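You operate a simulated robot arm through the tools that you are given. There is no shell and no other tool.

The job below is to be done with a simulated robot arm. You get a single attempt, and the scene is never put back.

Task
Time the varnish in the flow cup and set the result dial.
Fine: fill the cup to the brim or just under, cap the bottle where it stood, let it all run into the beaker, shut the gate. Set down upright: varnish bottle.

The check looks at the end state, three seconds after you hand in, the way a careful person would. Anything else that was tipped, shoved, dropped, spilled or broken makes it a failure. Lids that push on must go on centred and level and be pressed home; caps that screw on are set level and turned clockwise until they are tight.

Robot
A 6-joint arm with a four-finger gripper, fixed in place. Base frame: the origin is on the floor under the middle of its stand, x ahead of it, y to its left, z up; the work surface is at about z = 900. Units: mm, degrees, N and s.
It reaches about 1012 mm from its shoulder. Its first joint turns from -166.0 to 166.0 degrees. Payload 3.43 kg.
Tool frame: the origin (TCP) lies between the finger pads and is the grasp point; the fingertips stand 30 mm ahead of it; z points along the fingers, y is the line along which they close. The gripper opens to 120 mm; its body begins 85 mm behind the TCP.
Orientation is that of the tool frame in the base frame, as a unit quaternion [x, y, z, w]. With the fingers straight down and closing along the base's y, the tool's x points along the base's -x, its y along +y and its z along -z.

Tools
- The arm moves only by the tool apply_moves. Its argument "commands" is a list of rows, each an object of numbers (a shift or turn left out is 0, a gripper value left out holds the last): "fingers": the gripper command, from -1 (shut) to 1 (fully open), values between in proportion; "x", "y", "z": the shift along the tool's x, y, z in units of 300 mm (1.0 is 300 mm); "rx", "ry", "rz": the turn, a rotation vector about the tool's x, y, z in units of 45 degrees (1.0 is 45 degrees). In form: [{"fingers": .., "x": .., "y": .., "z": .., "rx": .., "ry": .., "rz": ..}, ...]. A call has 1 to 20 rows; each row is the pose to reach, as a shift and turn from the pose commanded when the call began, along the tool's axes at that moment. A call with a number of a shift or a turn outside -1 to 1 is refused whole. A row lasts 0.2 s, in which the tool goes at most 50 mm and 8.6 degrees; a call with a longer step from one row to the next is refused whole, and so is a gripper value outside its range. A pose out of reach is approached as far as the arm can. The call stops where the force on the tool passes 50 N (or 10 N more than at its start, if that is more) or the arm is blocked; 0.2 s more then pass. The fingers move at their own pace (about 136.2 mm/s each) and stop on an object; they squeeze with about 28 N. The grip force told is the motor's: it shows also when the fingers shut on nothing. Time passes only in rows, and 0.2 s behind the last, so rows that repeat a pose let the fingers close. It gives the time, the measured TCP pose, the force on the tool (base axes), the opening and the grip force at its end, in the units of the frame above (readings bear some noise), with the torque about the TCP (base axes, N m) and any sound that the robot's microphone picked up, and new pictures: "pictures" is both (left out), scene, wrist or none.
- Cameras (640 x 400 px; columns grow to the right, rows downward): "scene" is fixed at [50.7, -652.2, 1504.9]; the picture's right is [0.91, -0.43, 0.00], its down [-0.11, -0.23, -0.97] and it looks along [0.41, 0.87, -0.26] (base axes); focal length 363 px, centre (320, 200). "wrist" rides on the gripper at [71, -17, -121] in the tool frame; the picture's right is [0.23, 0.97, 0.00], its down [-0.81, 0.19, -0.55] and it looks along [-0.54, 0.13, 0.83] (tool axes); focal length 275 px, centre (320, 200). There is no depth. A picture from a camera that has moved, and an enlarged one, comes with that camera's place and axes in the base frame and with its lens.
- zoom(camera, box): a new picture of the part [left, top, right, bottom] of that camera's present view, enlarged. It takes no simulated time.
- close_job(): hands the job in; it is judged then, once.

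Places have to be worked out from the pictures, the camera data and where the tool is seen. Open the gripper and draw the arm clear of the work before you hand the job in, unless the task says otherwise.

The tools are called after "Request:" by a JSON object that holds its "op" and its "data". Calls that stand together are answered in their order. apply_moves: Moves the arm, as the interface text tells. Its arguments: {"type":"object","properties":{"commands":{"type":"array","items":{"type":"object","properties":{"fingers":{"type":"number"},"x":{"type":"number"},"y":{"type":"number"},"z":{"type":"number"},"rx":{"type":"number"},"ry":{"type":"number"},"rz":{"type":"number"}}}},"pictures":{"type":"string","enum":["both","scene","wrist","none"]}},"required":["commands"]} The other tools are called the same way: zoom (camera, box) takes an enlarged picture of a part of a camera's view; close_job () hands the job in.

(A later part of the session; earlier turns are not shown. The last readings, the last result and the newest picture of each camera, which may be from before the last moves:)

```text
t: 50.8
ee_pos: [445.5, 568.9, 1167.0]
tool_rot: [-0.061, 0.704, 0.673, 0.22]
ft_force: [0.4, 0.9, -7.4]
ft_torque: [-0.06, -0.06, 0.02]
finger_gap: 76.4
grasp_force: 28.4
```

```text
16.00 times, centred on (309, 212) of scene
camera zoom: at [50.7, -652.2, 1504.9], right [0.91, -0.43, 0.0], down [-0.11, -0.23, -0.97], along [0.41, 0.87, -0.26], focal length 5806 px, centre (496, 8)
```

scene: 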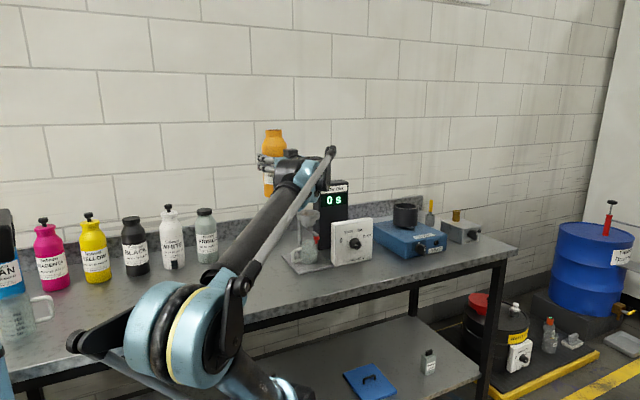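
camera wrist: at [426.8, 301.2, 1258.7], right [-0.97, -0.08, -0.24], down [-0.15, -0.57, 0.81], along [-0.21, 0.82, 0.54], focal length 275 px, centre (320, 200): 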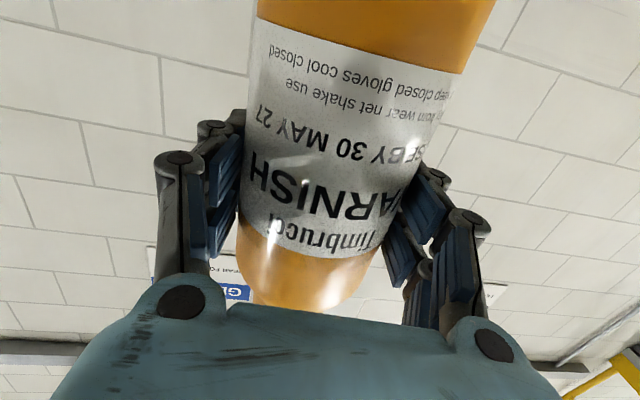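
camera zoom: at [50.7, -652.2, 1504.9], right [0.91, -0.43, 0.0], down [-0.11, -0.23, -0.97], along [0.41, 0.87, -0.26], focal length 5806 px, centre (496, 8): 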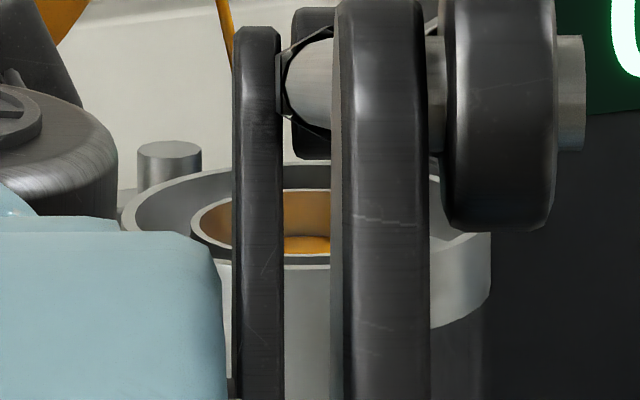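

The liquid surface is now clearly visible, ~11 mm below the brim. Holding another 1.6 s.

Request:
{"op": "apply_moves", "data": {"commands": [{"fingers": -1}, {}, {}, {}, {}, {}, {}], "pictures": "none"}}

Request:
{"op": "zoom", "data": {"camera": "scene", "box": [303, 208, 315, 216]}}

```text
t: 52.4
ee_pos: [444.6, 568.6, 1166.2]
tool_rot: [-0.061, 0.704, 0.672, 0.221]
ft_force: [-1.0, -0.2, -7.4]
ft_torque: [0.0, -0.11, 0.04]
finger_gap: 76.1
grasp_force: 27.9
```

```text
16.00 times, centred on (309, 212) of scene
camera zoom: at [50.7, -652.2, 1504.9], right [0.91, -0.43, 0.0], down [-0.11, -0.23, -0.97], along [0.41, 0.87, -0.26], focal length 5806 px, centre (496, 8)
```

zoom: 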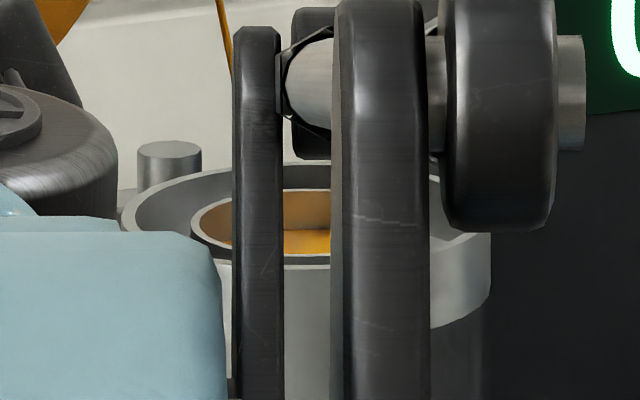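

Surface ~9.5 mm below brim. Adding 1.2° more and holding.

Request:
{"op": "apply_moves", "data": {"commands": [{"fingers": -1, "x": -0.001, "y": 0.003, "rz": 0.013}, {"x": -0.002, "y": 0.0066, "rz": 0.027}, {"x": -0.002, "y": 0.0066, "rz": 0.027}, {"x": -0.002, "y": 0.0066, "rz": 0.027}, {"x": -0.002, "y": 0.0066, "rz": 0.027}, {"x": -0.002, "y": 0.0066, "rz": 0.027}, {"x": -0.002, "y": 0.0066, "rz": 0.027}], "pictures": "none"}}

Request:
{"op": "zoom", "data": {"camera": "scene", "box": [303, 208, 315, 216]}}

```text
t: 54.0
ee_pos: [444.9, 569.0, 1168.9]
tool_rot: [-0.053, 0.705, 0.675, 0.213]
ft_force: [0.2, 0.6, -7.7]
ft_torque: [-0.07, -0.1, 0.0]
finger_gap: 76.1
grasp_force: 28.0
```

```text
16.00 times, centred on (309, 212) of scene
camera zoom: at [50.7, -652.2, 1504.9], right [0.91, -0.43, 0.0], down [-0.11, -0.23, -0.97], along [0.41, 0.87, -0.26], focal length 5806 px, centre (496, 8)
```

zoom: 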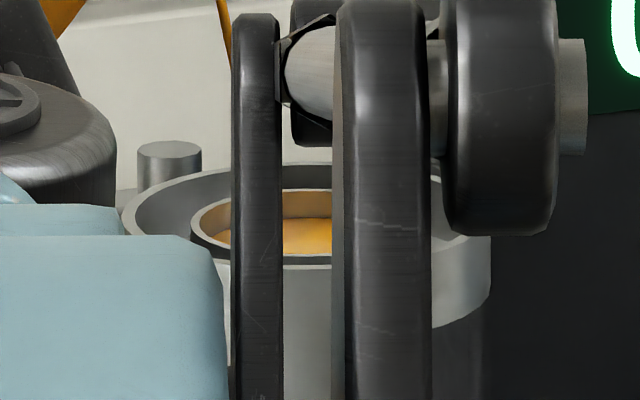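

~7 mm below the brim. Holding another 1.6 s.

Request:
{"op": "apply_moves", "data": {"commands": [{"fingers": -1}, {}, {}, {}, {}, {}, {}], "pictures": "none"}}

Request:
{"op": "zoom", "data": {"camera": "scene", "box": [303, 208, 315, 216]}}

```text
t: 55.6
ee_pos: [445.9, 568.8, 1170.0]
tool_rot: [-0.053, 0.705, 0.674, 0.213]
ft_force: [0.1, 0.1, -6.7]
ft_torque: [-0.05, -0.07, -0.01]
finger_gap: 76.1
grasp_force: 27.4
```

```text
16.00 times, centred on (309, 212) of scene
camera zoom: at [50.7, -652.2, 1504.9], right [0.91, -0.43, 0.0], down [-0.11, -0.23, -0.97], along [0.41, 0.87, -0.26], focal length 5806 px, centre (496, 8)
```

zoom: 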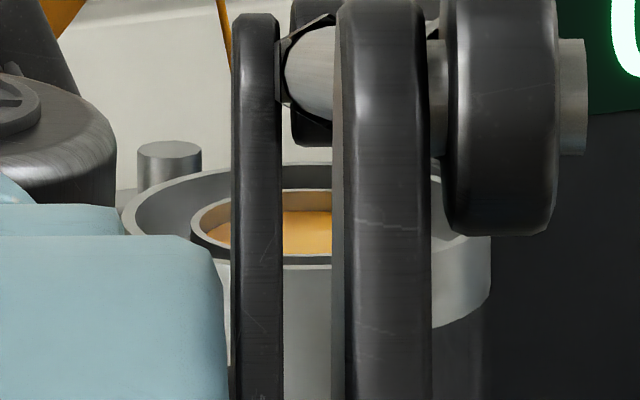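

~5 mm below the brim, slow stream. Holding another 1.6 s.

Request:
{"op": "apply_moves", "data": {"commands": [{"fingers": -1}, {}, {}, {}, {}, {}, {}], "pictures": "none"}}

Request:
{"op": "zoom", "data": {"camera": "scene", "box": [303, 208, 315, 216]}}

```text
t: 57.2
ee_pos: [445.8, 568.6, 1168.7]
tool_rot: [-0.054, 0.705, 0.675, 0.213]
ft_force: [0.6, -0.1, -6.5]
ft_torque: [-0.04, -0.08, -0.01]
finger_gap: 76.4
grasp_force: 27.4
```

```text
16.00 times, centred on (309, 212) of scene
camera zoom: at [50.7, -652.2, 1504.9], right [0.91, -0.43, 0.0], down [-0.11, -0.23, -0.97], along [0.41, 0.87, -0.26], focal length 5806 px, centre (496, 8)
```

zoom: 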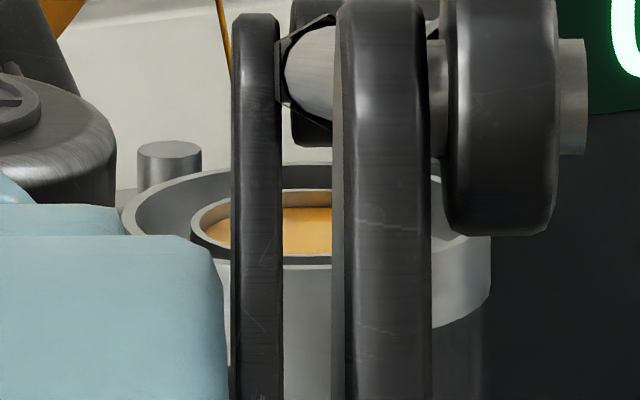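

~4 mm below the brim and slowing. Holding 2.4 s more.

Request:
{"op": "apply_moves", "data": {"commands": [{"fingers": -1}, {}, {}, {}, {}, {}, {}, {}, {}, {}, {}], "pictures": "none"}}

Request:
{"op": "zoom", "data": {"camera": "scene", "box": [303, 208, 315, 216]}}

```text
t: 59.6
ee_pos: [445.6, 569.1, 1169.9]
tool_rot: [-0.054, 0.704, 0.675, 0.213]
ft_force: [0.7, 0.3, -8.2]
ft_torque: [-0.04, -0.04, 0.02]
finger_gap: 76.2
grasp_force: 28.5
```

```text
16.00 times, centred on (309, 212) of scene
camera zoom: at [50.7, -652.2, 1504.9], right [0.91, -0.43, 0.0], down [-0.11, -0.23, -0.97], along [0.41, 0.87, -0.26], focal length 5806 px, centre (496, 8)
```

zoom: 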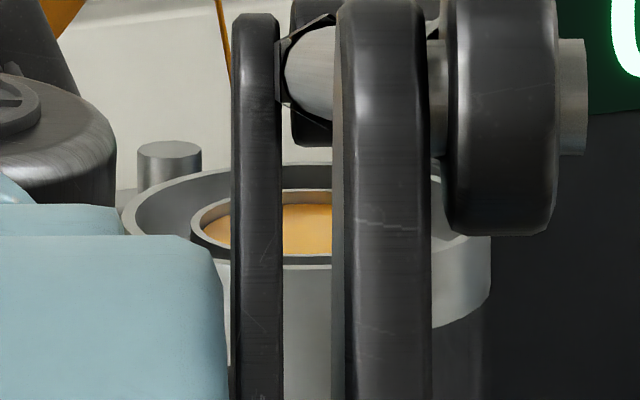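

~3 mm below. A further 0.3° and 1.6 s.

Request:
{"op": "apply_moves", "data": {"commands": [{"fingers": -1, "y": 0.0016, "rz": 0.007}, {"y": 0.0016, "rz": 0.007}, {"y": 0.0016, "rz": 0.007}, {"y": 0.0016, "rz": 0.007}, {"y": 0.0016, "rz": 0.007}, {"y": 0.0016, "rz": 0.007}, {"y": 0.0016, "rz": 0.007}], "pictures": "none"}}

Request:
{"op": "zoom", "data": {"camera": "scene", "box": [303, 208, 315, 216]}}

```text
t: 61.2
ee_pos: [445.5, 569.4, 1168.3]
tool_rot: [-0.052, 0.705, 0.676, 0.211]
ft_force: [-0.3, -0.4, -7.4]
ft_torque: [-0.03, -0.1, 0.01]
finger_gap: 76.0
grasp_force: 28.6
```

```text
16.00 times, centred on (309, 212) of scene
camera zoom: at [50.7, -652.2, 1504.9], right [0.91, -0.43, 0.0], down [-0.11, -0.23, -0.97], along [0.41, 0.87, -0.26], focal length 5806 px, centre (496, 8)
```

zoom: 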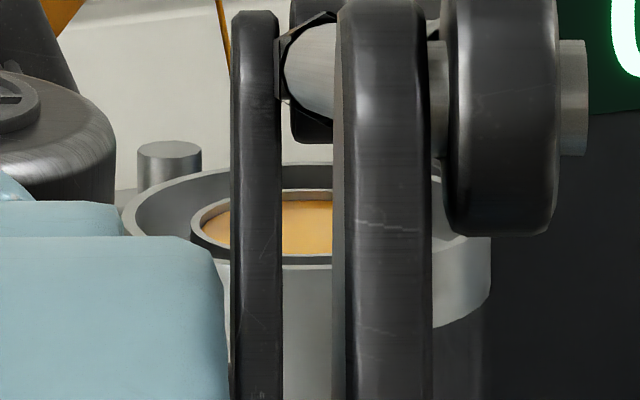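

~2.3 mm below the brim. One more 1.4 s hold and then stop.

Request:
{"op": "apply_moves", "data": {"commands": [{"fingers": -1}, {}, {}, {}, {}, {}], "pictures": "none"}}

Request:
{"op": "zoom", "data": {"camera": "scene", "box": [303, 208, 315, 216]}}

```text
t: 62.6
ee_pos: [444.7, 568.4, 1170.2]
tool_rot: [-0.051, 0.705, 0.675, 0.212]
ft_force: [-0.7, -0.2, -8.5]
ft_torque: [-0.01, -0.14, -0.05]
finger_gap: 76.3
grasp_force: 27.8
```

```text
16.00 times, centred on (309, 212) of scene
camera zoom: at [50.7, -652.2, 1504.9], right [0.91, -0.43, 0.0], down [-0.11, -0.23, -0.97], along [0.41, 0.87, -0.26], focal length 5806 px, centre (496, 8)
```

zoom: 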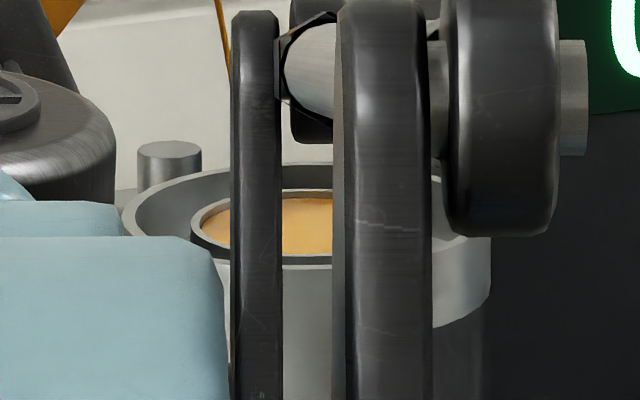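

~1.8 mm below the brim. One last short hold (0.8 s), then tilt the bottle back to stop.

Request:
{"op": "apply_moves", "data": {"commands": [{"fingers": -1}, {}, {}, {}, {"x": -0.025, "y": 0.02, "rz": -0.16}, {"x": -0.06, "y": 0.06, "rz": -0.32}, {"x": -0.1, "y": 0.11, "rz": -0.47}, {"x": -0.14, "y": 0.16, "rz": -0.62}, {"x": -0.185, "y": 0.21, "rz": -0.75}, {"x": -0.2207, "y": 0.2546, "rz": -0.867}, {"x": -0.2207, "y": 0.2546, "rz": -0.867}], "pictures": "both"}}

Request:
{"op": "zoom", "data": {"camera": "scene", "box": [290, 170, 330, 220]}}

```text
t: 65.0
ee_pos: [477.1, 560.9, 1264.8]
tool_rot: [-0.285, 0.646, 0.566, 0.425]
ft_force: [-0.2, -0.3, -7.7]
ft_torque: [-0.01, -0.04, 0.03]
finger_gap: 76.2
grasp_force: 28.0
camera wrist: at [430.3, 448.1, 1194.1], right [-0.94, 0.22, 0.28], down [0.1, -0.59, 0.8], along [0.34, 0.78, 0.53], focal length 275 px, centre (320, 200)
```

scene: 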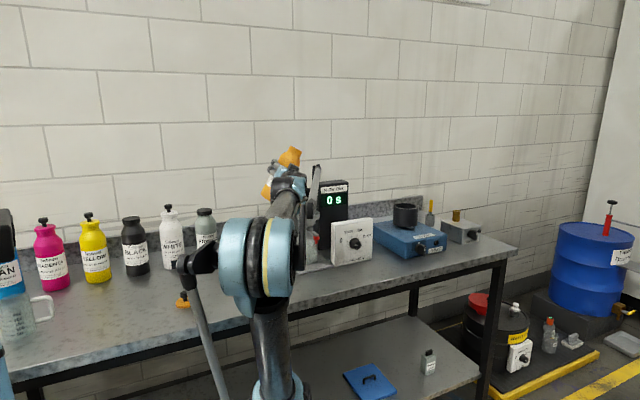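
wrist: 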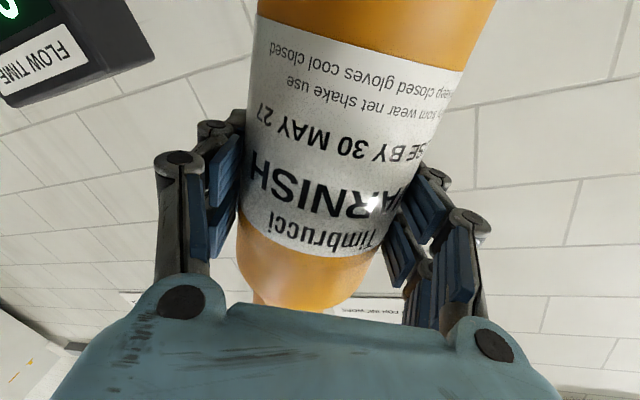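

```text
8.00 times, centred on (310, 195) of scene
camera zoom: at [50.7, -652.2, 1504.9], right [0.91, -0.43, 0.0], down [-0.11, -0.23, -0.97], along [0.41, 0.87, -0.26], focal length 2903 px, centre (400, 240)
```

zoom: 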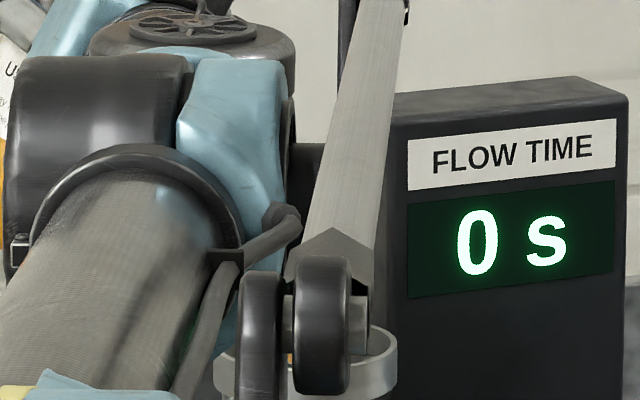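

Pour stopped. Drawing the bottle back upright to the view pose to inspect the filled cup.

Request:
{"op": "apply_moves", "data": {"commands": [{"fingers": -1, "x": -0.02, "y": 0.04, "z": -0.08, "rx": -0.06, "ry": 0.016, "rz": -0.1}, {"x": -0.04, "y": 0.08, "z": -0.17, "rx": -0.13, "ry": 0.035, "rz": -0.22}, {"x": -0.06, "y": 0.12, "z": -0.25, "rx": -0.195, "ry": 0.053, "rz": -0.33}, {"x": -0.08, "y": 0.16, "z": -0.34, "rx": -0.26, "ry": 0.07, "rz": -0.44}, {"x": -0.1, "y": 0.2, "z": -0.42, "rx": -0.325, "ry": 0.0875, "rz": -0.55}, {"x": -0.123, "y": 0.241, "z": -0.508, "rx": -0.391, "ry": 0.105, "rz": -0.662}, {"x": -0.123, "y": 0.241, "z": -0.508, "rx": -0.391, "ry": 0.105, "rz": -0.662}], "pictures": "scene"}}

Request:
{"op": "zoom", "data": {"camera": "scene", "box": [294, 200, 322, 222]}}

Request:
{"op": "zoom", "data": {"camera": "scene", "box": [270, 200, 350, 280]}}

```text
t: 66.6
ee_pos: [400.4, 421.9, 1333.1]
tool_rot: [0.524, -0.475, -0.517, -0.482]
ft_force: [0.9, -0.3, -7.5]
ft_torque: [-0.02, 0.04, -0.04]
finger_gap: 76.5
grasp_force: 27.9
```

scene: 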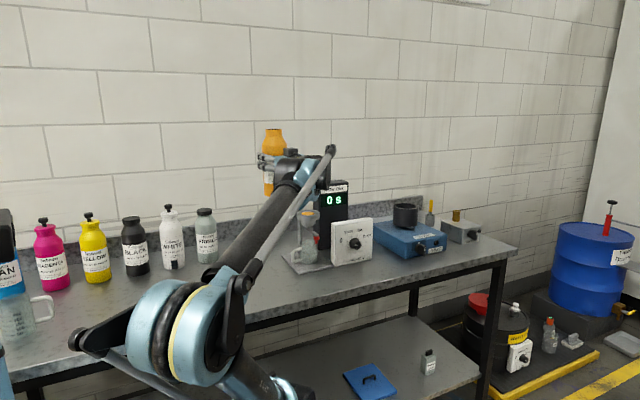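

```text
16.00 times, centred on (308, 211) of scene
camera zoom: at [50.7, -652.2, 1504.9], right [0.91, -0.43, 0.0], down [-0.11, -0.23, -0.97], along [0.41, 0.87, -0.26], focal length 5806 px, centre (512, 24)
```

zoom: 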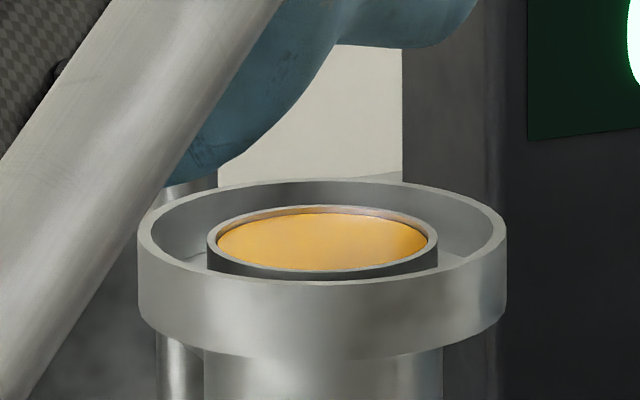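

```text
5.00 times, centred on (310, 240) of scene
camera zoom: at [50.7, -652.2, 1504.9], right [0.91, -0.43, 0.0], down [-0.11, -0.23, -0.97], along [0.41, 0.87, -0.26], focal length 1814 px, centre (370, 0)
```

zoom: 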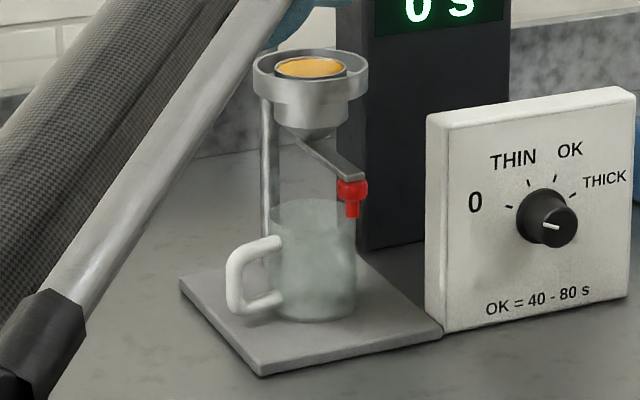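

Filled to about 1.5 mm below the brim, gutter clean, beaker empty, timer still 0. Now I carry the bottle back above its original place (272, 463), still upright.

Request:
{"op": "apply_moves", "data": {"commands": [{"fingers": -1, "x": 0.06, "y": 0.03, "z": 0.012, "rx": 0.01}, {"x": 0.15, "y": 0.08, "z": 0.035, "rx": 0.02}, {"x": 0.25, "y": 0.14, "z": 0.058, "rx": 0.037}, {"x": 0.35, "y": 0.2, "z": 0.083, "rx": 0.055}, {"x": 0.45, "y": 0.255, "z": 0.107, "rx": 0.07}, {"x": 0.55, "y": 0.31, "z": 0.13, "rx": 0.085}, {"x": 0.64, "y": 0.36, "z": 0.15, "rx": 0.1}, {"x": 0.7, "y": 0.395, "z": 0.165, "rx": 0.111}, {"x": 0.737, "y": 0.415, "z": 0.174, "rx": 0.111}, {"x": 0.737, "y": 0.415, "z": 0.174, "rx": 0.111}], "pictures": "both"}}

Request:
{"op": "zoom", "data": {"camera": "scene", "box": [200, 180, 300, 310]}}

```text
t: 68.8
ee_pos: [275.2, 463.6, 1110.2]
tool_rot: [-0.502, 0.498, 0.497, 0.503]
ft_force: [0.7, 0.1, -6.0]
ft_torque: [-0.01, 0.0, -0.03]
finger_gap: 76.2
grasp_force: 28.5
camera wrist: at [291.3, 342.5, 1038.3], right [-0.97, 0.0, -0.24], down [-0.2, -0.55, 0.81], along [-0.13, 0.83, 0.54], focal length 275 px, centre (320, 200)
```

scene: 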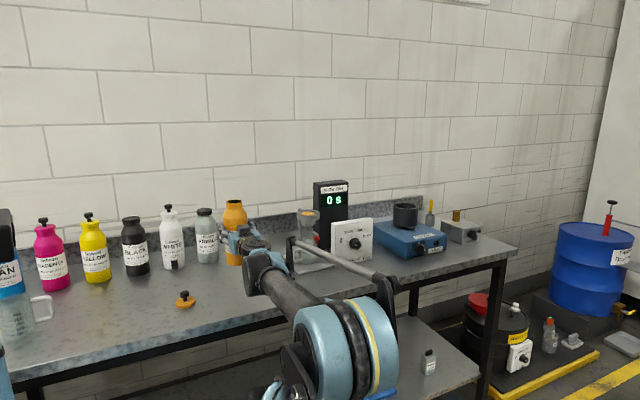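
wrist: 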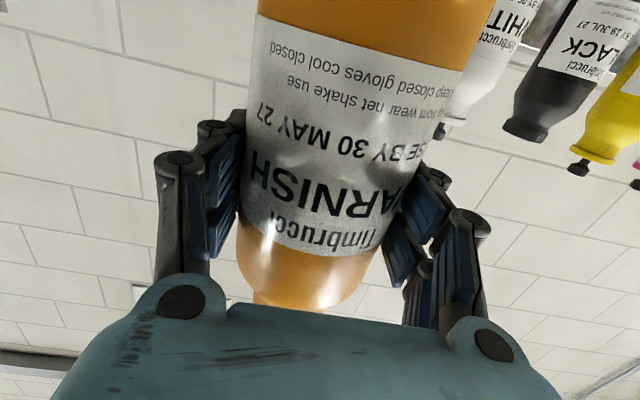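

```text
3.08 times, centred on (250, 245) of scene
camera zoom: at [50.7, -652.2, 1504.9], right [0.91, -0.43, 0.0], down [-0.11, -0.23, -0.97], along [0.41, 0.87, -0.26], focal length 1116 px, centre (535, 62)
```

zoom: 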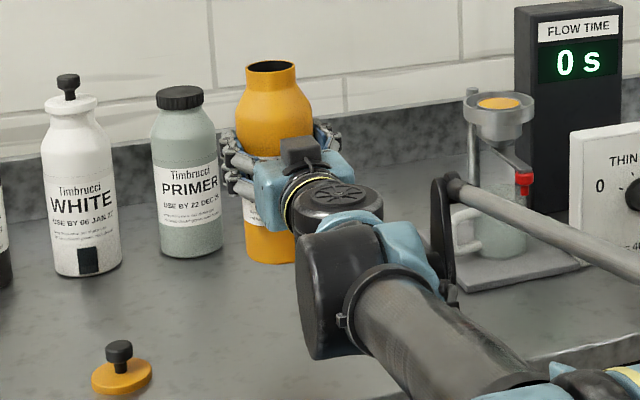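

Lowering the bottle onto its original spot, gently at the end.

Request:
{"op": "apply_moves", "data": {"commands": [{"fingers": -1, "x": 0.05, "y": 0.01}, {"x": 0.12, "y": 0.01}, {"x": 0.19, "y": 0.01}, {"x": 0.25, "y": 0.01}, {"x": 0.29, "y": 0.01}, {"x": 0.31, "y": 0.01}, {"x": 0.32, "y": 0.01}, {"x": 0.325, "y": 0.01}, {"x": 0.325, "y": 0.01}], "pictures": "none"}}

```text
t: 70.8
ee_pos: [272.5, 463.4, 1012.0]
tool_rot: [-0.502, 0.498, 0.497, 0.504]
ft_force: [4.2, 2.4, 19.7]
ft_torque: [0.23, 0.44, -0.04]
finger_gap: 76.3
grasp_force: 28.0
```

Contact with the bench (+20 N, so slightly pressed). Easing up about 1 mm before releasing.

Request:
{"op": "apply_moves", "data": {"commands": [{"fingers": -1, "x": -0.003}, {"x": -0.004}, {"x": -0.004}], "pictures": "none"}}

```text
t: 71.6
ee_pos: [271.7, 464.9, 1012.6]
tool_rot: [-0.503, 0.497, 0.497, 0.503]
ft_force: [-0.3, 0.2, -7.5]
ft_torque: [0.0, -0.01, -0.02]
finger_gap: 76.2
grasp_force: 27.8
```

Now essentially hanging free by a fraction of a mm; lower 0.6 mm to just touch.

Request:
{"op": "apply_moves", "data": {"commands": [{"fingers": -1, "x": 0.002}, {"x": 0.002}, {"x": 0.002}], "pictures": "both"}}

Request:
{"op": "zoom", "data": {"camera": "scene", "box": [200, 210, 300, 310]}}

```text
t: 72.4
ee_pos: [272.9, 464.1, 1012.2]
tool_rot: [-0.503, 0.497, 0.497, 0.503]
ft_force: [-0.1, -0.8, -2.5]
ft_torque: [-0.07, 0.25, 0.03]
finger_gap: 76.4
grasp_force: 28.0
camera wrist: at [289.1, 343.0, 941.1], right [-0.97, 0.0, -0.24], down [-0.2, -0.55, 0.81], along [-0.13, 0.83, 0.54], focal length 275 px, centre (320, 200)
```

scene: 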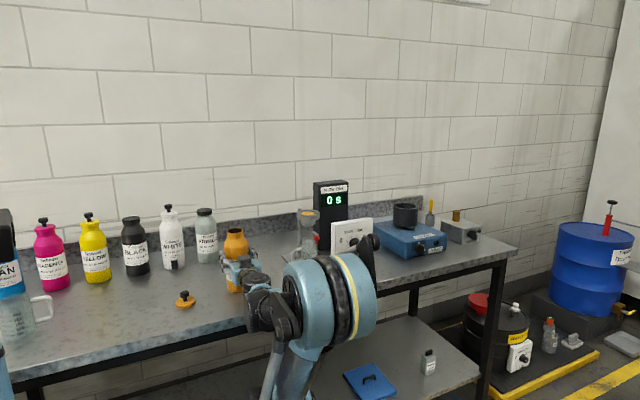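
wrist: 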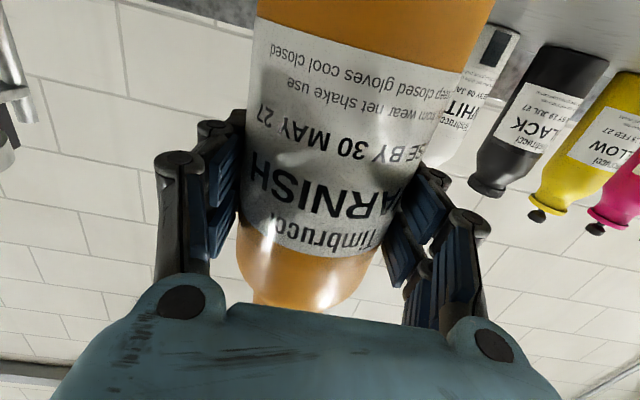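

```text
4.00 times, centred on (250, 260) of scene
camera zoom: at [50.7, -652.2, 1504.9], right [0.91, -0.43, 0.0], down [-0.11, -0.23, -0.97], along [0.41, 0.87, -0.26], focal length 1452 px, centre (600, -40)
```

zoom: 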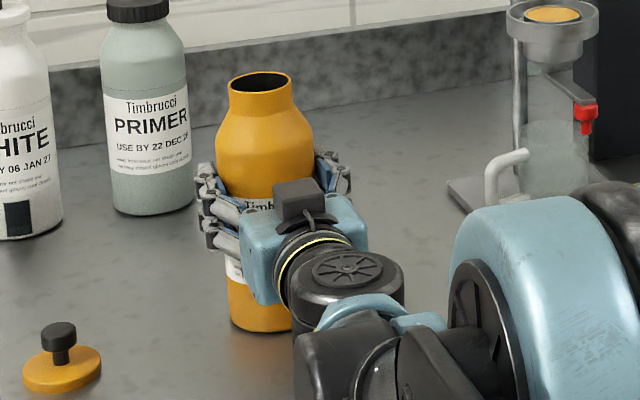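

The bottle is back where it stood (image position matches). Opening the gripper.

Request:
{"op": "apply_moves", "data": {"commands": [{"fingers": -0.2}, {"fingers": 0.3}, {"fingers": 1}, {"fingers": 1}, {"fingers": 1}], "pictures": "none"}}

Request:
{"op": "zoom", "data": {"camera": "scene", "box": [200, 210, 300, 310]}}

```text
t: 73.6
ee_pos: [273.5, 465.0, 1011.8]
tool_rot: [-0.503, 0.497, 0.497, 0.503]
ft_force: [0.0, 1.3, 0.6]
ft_torque: [0.03, 0.01, 0.0]
finger_gap: 119.8
grasp_force: 0.0
```

```text
4.00 times, centred on (250, 260) of scene
camera zoom: at [50.7, -652.2, 1504.9], right [0.91, -0.43, 0.0], down [-0.11, -0.23, -0.97], along [0.41, 0.87, -0.26], focal length 1452 px, centre (600, -40)
```

zoom: 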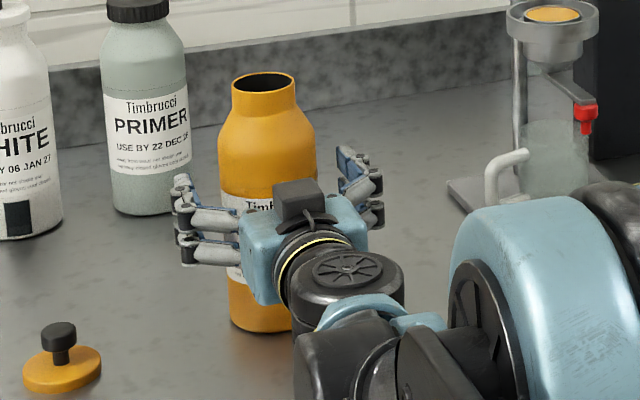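

Released; the bottle stands upright in place. Backing off 50 mm, then rising clear.

Request:
{"op": "apply_moves", "data": {"commands": [{"fingers": 1, "z": -0.06}, {"z": -0.12}, {"z": -0.17}, {"x": -0.1, "z": -0.17}, {"x": -0.25, "z": -0.17}, {"x": -0.4, "z": -0.17}, {"x": -0.55, "z": -0.17}, {"x": -0.7, "z": -0.17}, {"x": -0.83, "z": -0.2}, {"x": -0.83, "z": -0.2}], "pictures": "both"}}

```text
t: 75.8
ee_pos: [269.2, 405.2, 1261.0]
tool_rot: [-0.503, 0.497, 0.497, 0.503]
ft_force: [0.1, -0.2, 0.2]
ft_torque: [0.02, 0.0, -0.02]
finger_gap: 120.0
grasp_force: 0.2
camera wrist: at [286.9, 282.8, 1191.5], right [-0.97, 0.0, -0.24], down [-0.2, -0.55, 0.81], along [-0.13, 0.83, 0.54], focal length 275 px, centre (320, 200)
```

scene: 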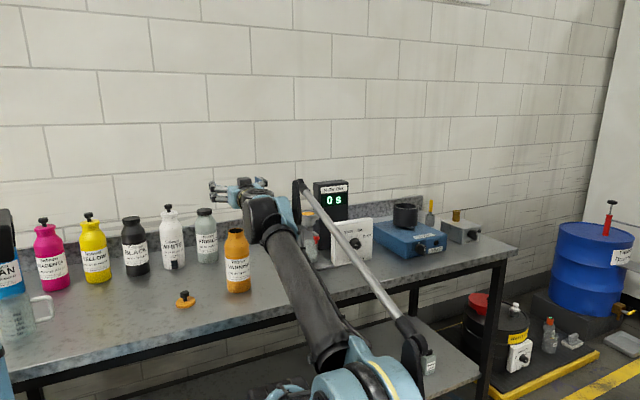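
wrist: 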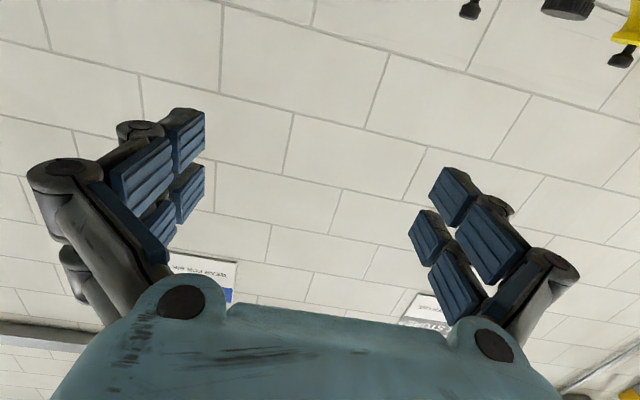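

Bottle stands untouched. Now pitching the tool back to point straight down and moving over toward the cap.

Request:
{"op": "apply_moves", "data": {"commands": [{"fingers": 1, "y": 0.04, "z": 0.005, "ry": 0.14}, {"y": 0.08, "z": 0.01, "ry": 0.28}, {"y": 0.12, "z": 0.016, "ry": 0.43}, {"y": 0.16, "z": 0.022, "ry": 0.57}, {"y": 0.2, "z": 0.028, "ry": 0.71}, {"y": 0.233, "z": 0.033, "ry": 0.86}, {"y": 0.233, "z": 0.033, "ry": 1.0}, {"y": 0.233, "z": 0.033, "ry": 1.0}], "pictures": "none"}}

Request:
{"op": "apply_moves", "data": {"commands": [{"fingers": 1, "y": 0.04, "ry": 0.14}, {"y": 0.08, "ry": 0.28}, {"y": 0.12, "ry": 0.43}, {"y": 0.16, "ry": 0.57}, {"y": 0.2, "ry": 0.71}, {"y": 0.233, "ry": 0.86}, {"y": 0.267, "ry": 1.0}, {"y": 0.3, "ry": 1.0}, {"y": 0.3, "ry": 1.0}], "pictures": "both"}}

```text
t: 76.8
ee_pos: [198.5, 408.5, 1261.5]
tool_rot: [-0.574, 0.608, 0.434, 0.335]
ft_force: [0.7, -0.1, -0.6]
ft_torque: [0.02, 0.0, 0.02]
finger_gap: 120.1
grasp_force: 0.1
out of reach, approached as far as the arm can: row 1, 2
stopped in row 4: the arm was blocked; the commanded pose is now the measured one
```

```text
t: 78.8
ee_pos: [105.0, 405.0, 1273.3]
tool_rot: [0.696, -0.691, -0.181, -0.076]
ft_force: [-0.7, -0.4, 0.6]
ft_torque: [0.0, 0.02, -0.03]
finger_gap: 119.8
grasp_force: 0.0
camera wrist: at [136.8, 296.1, 1357.0], right [-0.97, -0.25, 0.06], down [-0.09, 0.55, 0.83], along [-0.24, 0.79, -0.56], focal length 275 px, centre (320, 200)
```

scene: 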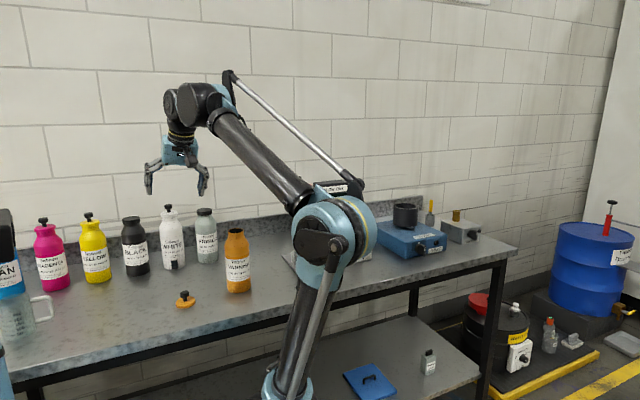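
wrist: 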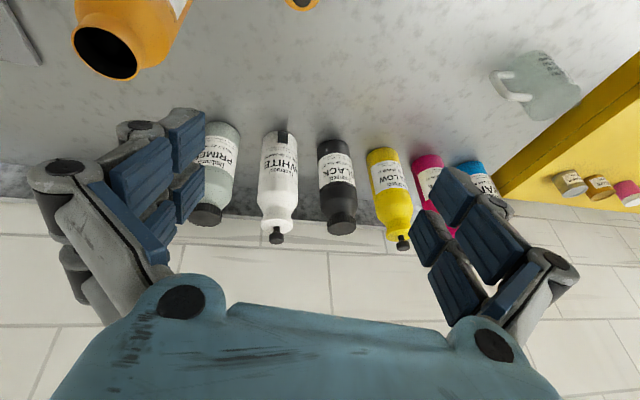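

The arm reconfigured its wrist partway but nothing was touched. The tool is ~23° off vertical; I'll straighten it and lower over the cap at about (101, 434).

Request:
{"op": "apply_moves", "data": {"commands": [{"fingers": 1, "x": 0.02, "y": -0.012, "z": 0.09, "rx": 0.032, "ry": 0.078}, {"x": 0.045, "y": -0.027, "z": 0.2, "rx": 0.063, "ry": 0.156}, {"x": 0.07, "y": -0.042, "z": 0.315, "rx": 0.095, "ry": 0.234}, {"x": 0.095, "y": -0.057, "z": 0.43, "rx": 0.126, "ry": 0.311}, {"x": 0.12, "y": -0.072, "z": 0.54, "rx": 0.158, "ry": 0.389}, {"x": 0.1406, "y": -0.0843, "z": 0.63, "rx": 0.189, "ry": 0.467}, {"x": 0.1406, "y": -0.0843, "z": 0.63, "rx": 0.189, "ry": 0.467}], "pictures": "both"}}

Request:
{"op": "zoom", "data": {"camera": "wrist", "box": [220, 30, 420, 190]}}

```text
t: 80.4
ee_pos: [100.9, 434.5, 1079.7]
tool_rot: [0.71, -0.705, 0.001, 0.0]
ft_force: [0.0, 0.1, 0.5]
ft_torque: [0.02, 0.03, -0.02]
finger_gap: 119.9
grasp_force: 0.1
camera wrist: at [117.7, 362.7, 1201.3], right [-0.97, -0.24, 0.0], down [-0.2, 0.81, 0.55], along [-0.13, 0.54, -0.83], focal length 275 px, centre (320, 200)
```

scene: 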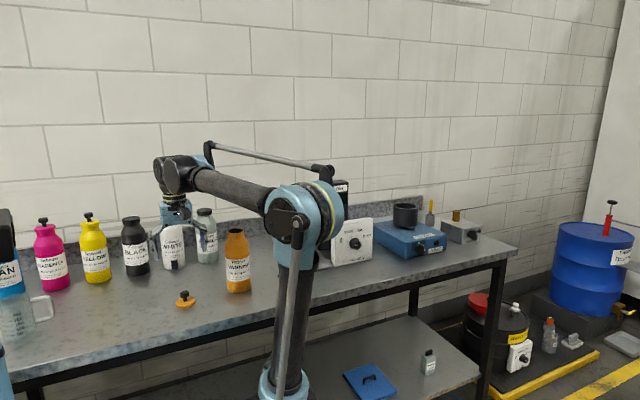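
wrist: 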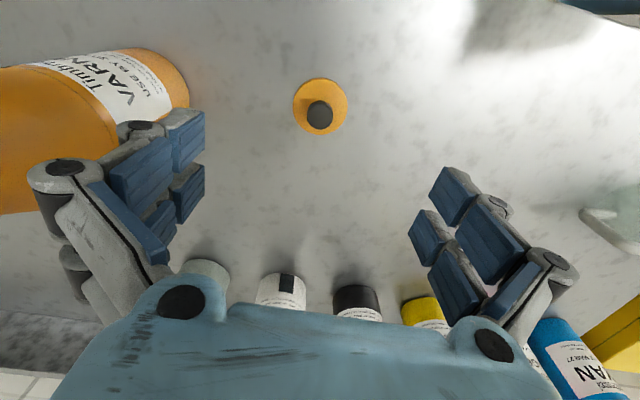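

```text
2.50 times, centred on (320, 110) of wrist
camera zoom: at [117.7, 362.7, 1201.3], right [-0.97, -0.24, 0.0], down [-0.2, 0.81, 0.55], along [-0.13, 0.54, -0.83], focal length 688 px, centre (320, 425)
```

zoom: 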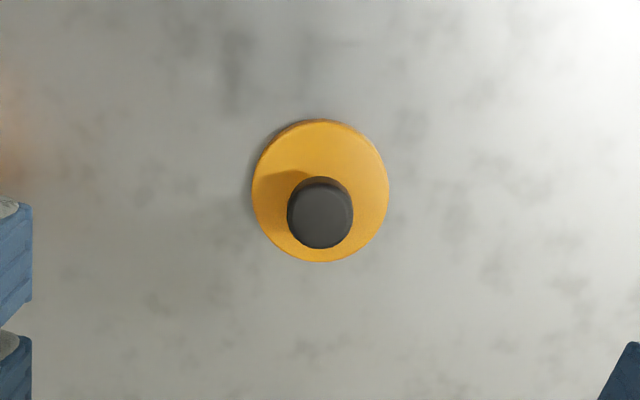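

Tool is vertical over the cap; from this view the cap centre is (99.6, 437.5), knob top z≈941. Lowering to z=950 with the fingers open.

Request:
{"op": "apply_moves", "data": {"commands": [{"fingers": 1, "x": -0.0093, "y": 0.004, "z": 0.1}, {"x": -0.0093, "y": 0.004, "z": 0.22}, {"x": -0.0093, "y": 0.004, "z": 0.32}, {"x": -0.0093, "y": 0.004, "z": 0.39}, {"x": -0.0093, "y": 0.004, "z": 0.43}, {"x": -0.0093, "y": 0.004, "z": 0.433}], "pictures": "both"}}

Request:
{"op": "zoom", "data": {"camera": "scene", "box": [140, 220, 240, 320]}}

```text
t: 81.8
ee_pos: [100.3, 436.5, 950.1]
tool_rot: [0.709, -0.705, 0.001, 0.0]
ft_force: [0.2, -0.3, 0.3]
ft_torque: [0.01, 0.02, 0.01]
finger_gap: 120.1
grasp_force: 0.0
camera wrist: at [116.9, 364.6, 1070.7], right [-0.97, -0.24, 0.0], down [-0.2, 0.81, 0.55], along [-0.13, 0.54, -0.83], focal length 275 px, centre (320, 200)
```

scene: 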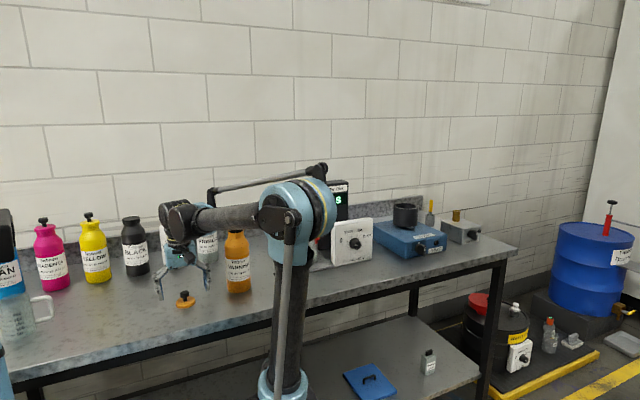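
wrist: 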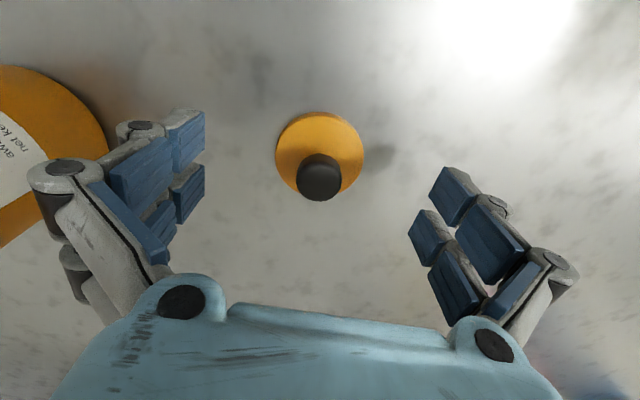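

```text
4.00 times, centred on (190, 270) of scene
camera zoom: at [50.7, -652.2, 1504.9], right [0.91, -0.43, 0.0], down [-0.11, -0.23, -0.97], along [0.41, 0.87, -0.26], focal length 1452 px, centre (840, -80)
```

zoom: 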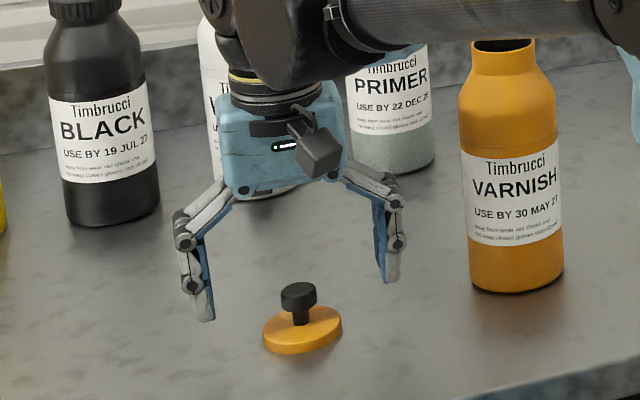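

Alignment is good. Lowering 5 mm more and closing on the knob.

Request:
{"op": "apply_moves", "data": {"commands": [{"fingers": 1, "z": 0.0167}, {"fingers": 0.2, "z": 0.0167}, {"fingers": -0.3, "z": 0.0167}, {"fingers": -0.6, "z": 0.0167}, {"fingers": -1, "z": 0.0167}, {"fingers": -1, "z": 0.0167}, {"fingers": -1, "z": 0.0167}], "pictures": "both"}}

Request:
{"op": "zoom", "data": {"camera": "scene", "box": [140, 220, 240, 320]}}

Request:
{"op": "zoom", "data": {"camera": "wrist", "box": [220, 80, 420, 240]}}

```text
t: 83.4
ee_pos: [99.9, 436.5, 945.6]
tool_rot: [0.709, -0.705, 0.001, 0.0]
ft_force: [0.3, 1.0, -0.3]
ft_torque: [0.01, 0.0, 0.01]
finger_gap: 22.7
grasp_force: 28.0
camera wrist: at [116.8, 364.4, 1065.8], right [-0.97, -0.24, 0.0], down [-0.2, 0.81, 0.55], along [-0.13, 0.54, -0.83], focal length 275 px, centre (320, 200)
```

scene: 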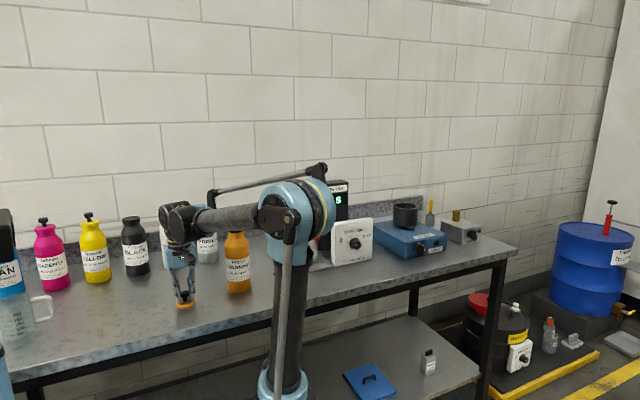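
wrist: 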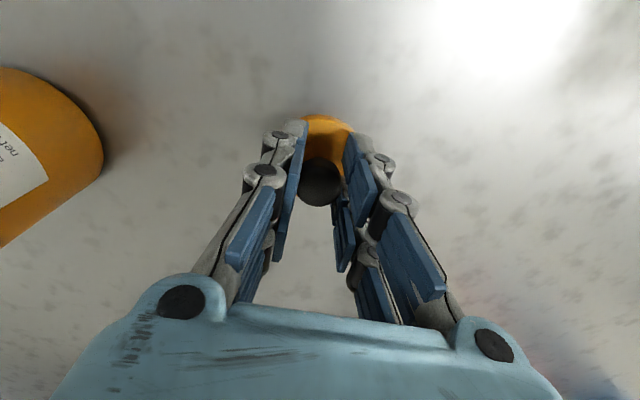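

```text
4.00 times, centred on (190, 270) of scene
camera zoom: at [50.7, -652.2, 1504.9], right [0.91, -0.43, 0.0], down [-0.11, -0.23, -0.97], along [0.41, 0.87, -0.26], focal length 1452 px, centre (840, -80)
```

zoom: 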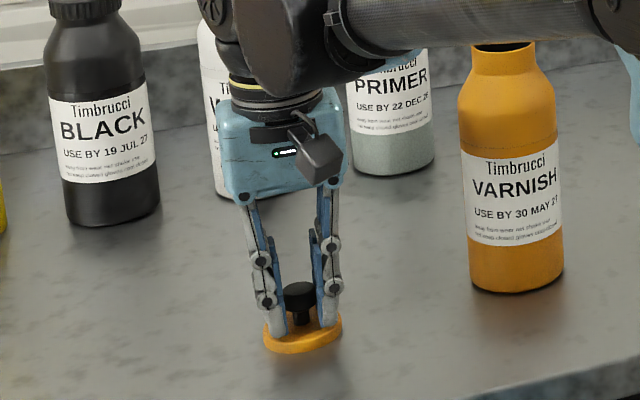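

```text
2.50 times, centred on (320, 160) of wrist
camera zoom: at [116.8, 364.4, 1065.8], right [-0.97, -0.24, 0.0], down [-0.2, 0.81, 0.55], along [-0.13, 0.54, -0.83], focal length 688 px, centre (320, 300)
```

zoom: 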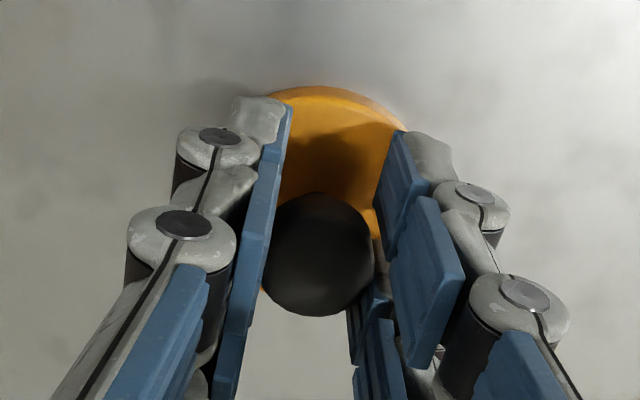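

Knob held (22.7 mm gap, 28 N). Lifting slowly and checking that the cap stays level.

Request:
{"op": "apply_moves", "data": {"commands": [{"fingers": -1, "z": -0.02}, {"z": -0.05}, {"z": -0.1}, {"z": -0.2}, {"z": -0.32}, {"z": -0.45}, {"z": -0.58}, {"z": -0.7}, {"z": -0.78}, {"z": -0.8}, {"z": -0.8}], "pictures": "both"}}

Request:
{"op": "zoom", "data": {"camera": "scene", "box": [150, 140, 270, 260]}}

Request:
{"op": "zoom", "data": {"camera": "wrist", "box": [220, 80, 420, 240]}}

```text
t: 85.8
ee_pos: [98.7, 436.7, 1185.6]
tool_rot: [0.71, -0.705, 0.001, 0.0]
ft_force: [0.0, -1.2, 0.5]
ft_torque: [0.04, 0.0, 0.01]
finger_gap: 22.7
grasp_force: 28.4
camera wrist: at [115.8, 365.0, 1305.6], right [-0.97, -0.24, 0.0], down [-0.2, 0.81, 0.55], along [-0.13, 0.54, -0.83], focal length 275 px, centre (320, 200)
```

scene: 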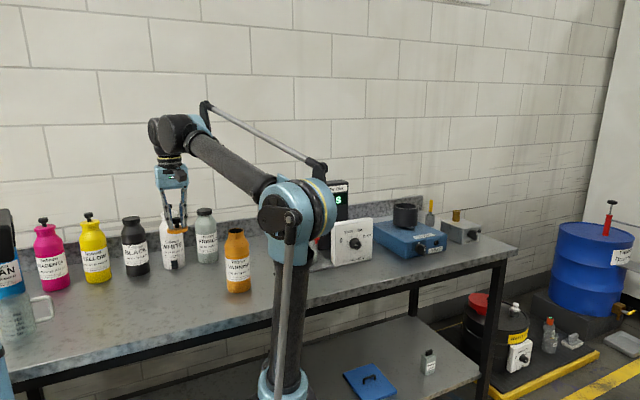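
wrist: 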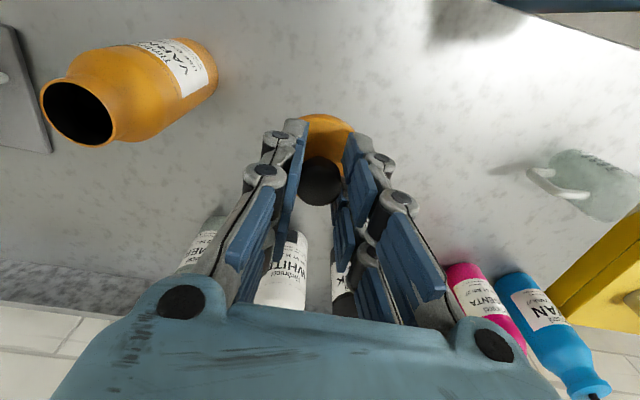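

```text
3.33 times, centred on (210, 200) of scene
camera zoom: at [50.7, -652.2, 1504.9], right [0.91, -0.43, 0.0], down [-0.11, -0.23, -0.97], along [0.41, 0.87, -0.26], focal length 1210 px, centre (687, 200)
```

zoom: 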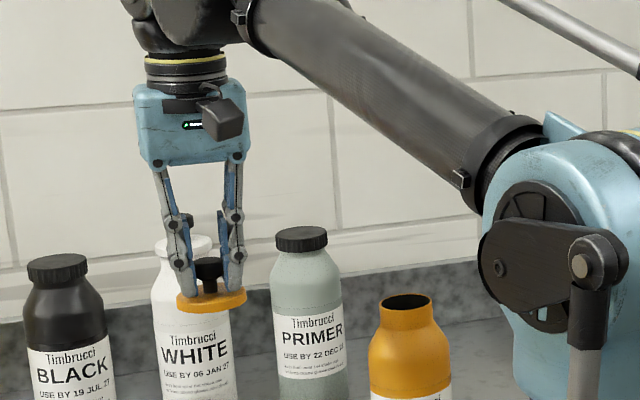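

```text
2.50 times, centred on (320, 160) of wrist
camera zoom: at [115.8, 365.0, 1305.6], right [-0.97, -0.24, 0.0], down [-0.2, 0.81, 0.55], along [-0.13, 0.54, -0.83], focal length 688 px, centre (320, 300)
```

zoom: 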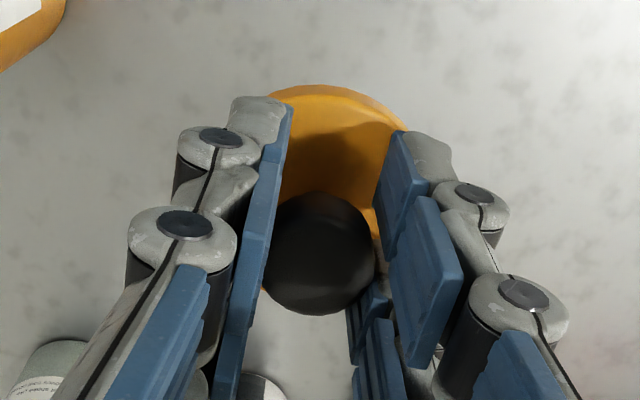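

Cap is up and level; from the wrist view the bottle mouth is at about (272, 464). I'll move past the bottle to get a closer second measurement of the mouth before placing the cap.

Request:
{"op": "apply_moves", "data": {"commands": [{"fingers": -1, "x": -0.03, "y": -0.07}, {"x": -0.08, "y": -0.17}, {"x": -0.14, "y": -0.29}, {"x": -0.2, "y": -0.41}, {"x": -0.25, "y": -0.52}, {"x": -0.277, "y": -0.577}, {"x": -0.277, "y": -0.577}], "pictures": "both"}}

Request:
{"op": "zoom", "data": {"camera": "wrist", "box": [220, 0, 440, 190]}}

Request:
{"op": "zoom", "data": {"camera": "scene", "box": [200, 150, 300, 300]}}

```text
t: 87.4
ee_pos: [271.6, 521.0, 1185.4]
tool_rot: [0.709, -0.705, 0.0, -0.001]
ft_force: [0.2, -0.2, -0.4]
ft_torque: [0.01, 0.04, -0.02]
finger_gap: 22.6
grasp_force: 28.1
camera wrist: at [288.4, 449.5, 1305.5], right [-0.97, -0.24, 0.0], down [-0.2, 0.81, 0.55], along [-0.13, 0.54, -0.83], focal length 275 px, centre (320, 200)
```

scene: 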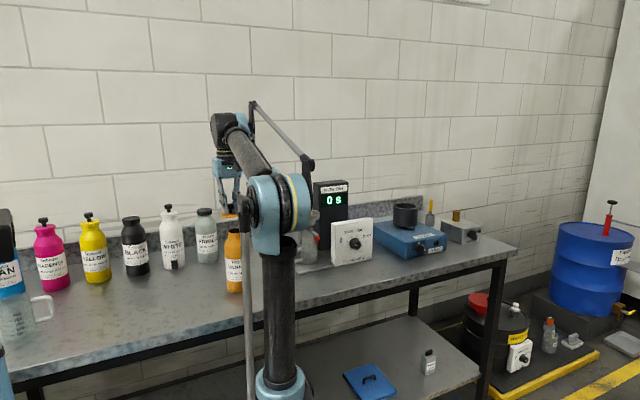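
wrist: 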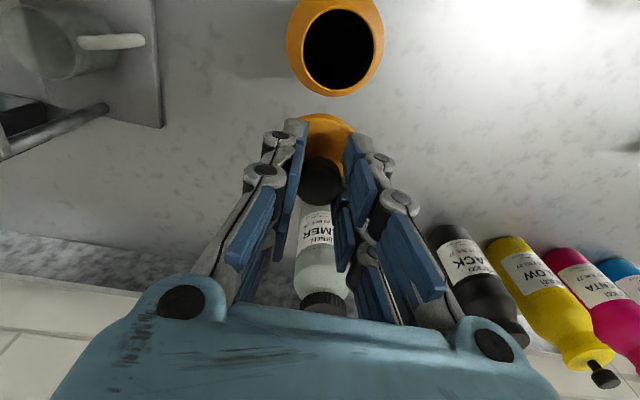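

```text
2.11 times, centred on (330, 95) of wrist
camera zoom: at [288.4, 449.5, 1305.5], right [-0.97, -0.24, 0.0], down [-0.2, 0.81, 0.55], along [-0.13, 0.54, -0.83], focal length 580 px, centre (299, 421)
```

zoom: 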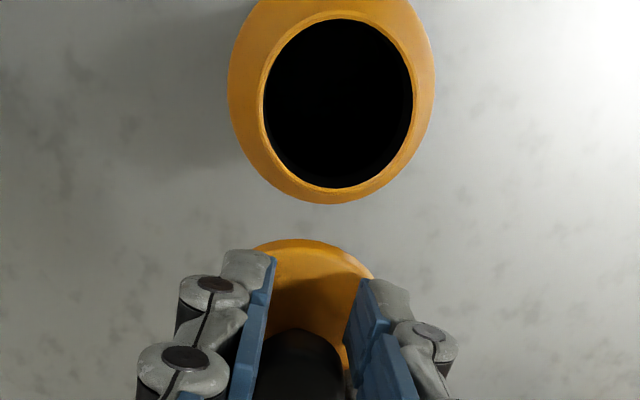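

```text
2.67 times, centred on (250, 225) of scene
camera zoom: at [50.7, -652.2, 1504.9], right [0.91, -0.43, 0.0], down [-0.11, -0.23, -0.97], along [0.41, 0.87, -0.26], focal length 968 px, centre (507, 133)
```

zoom: 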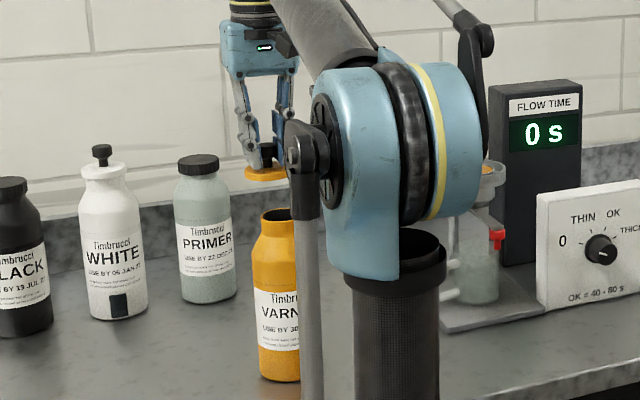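

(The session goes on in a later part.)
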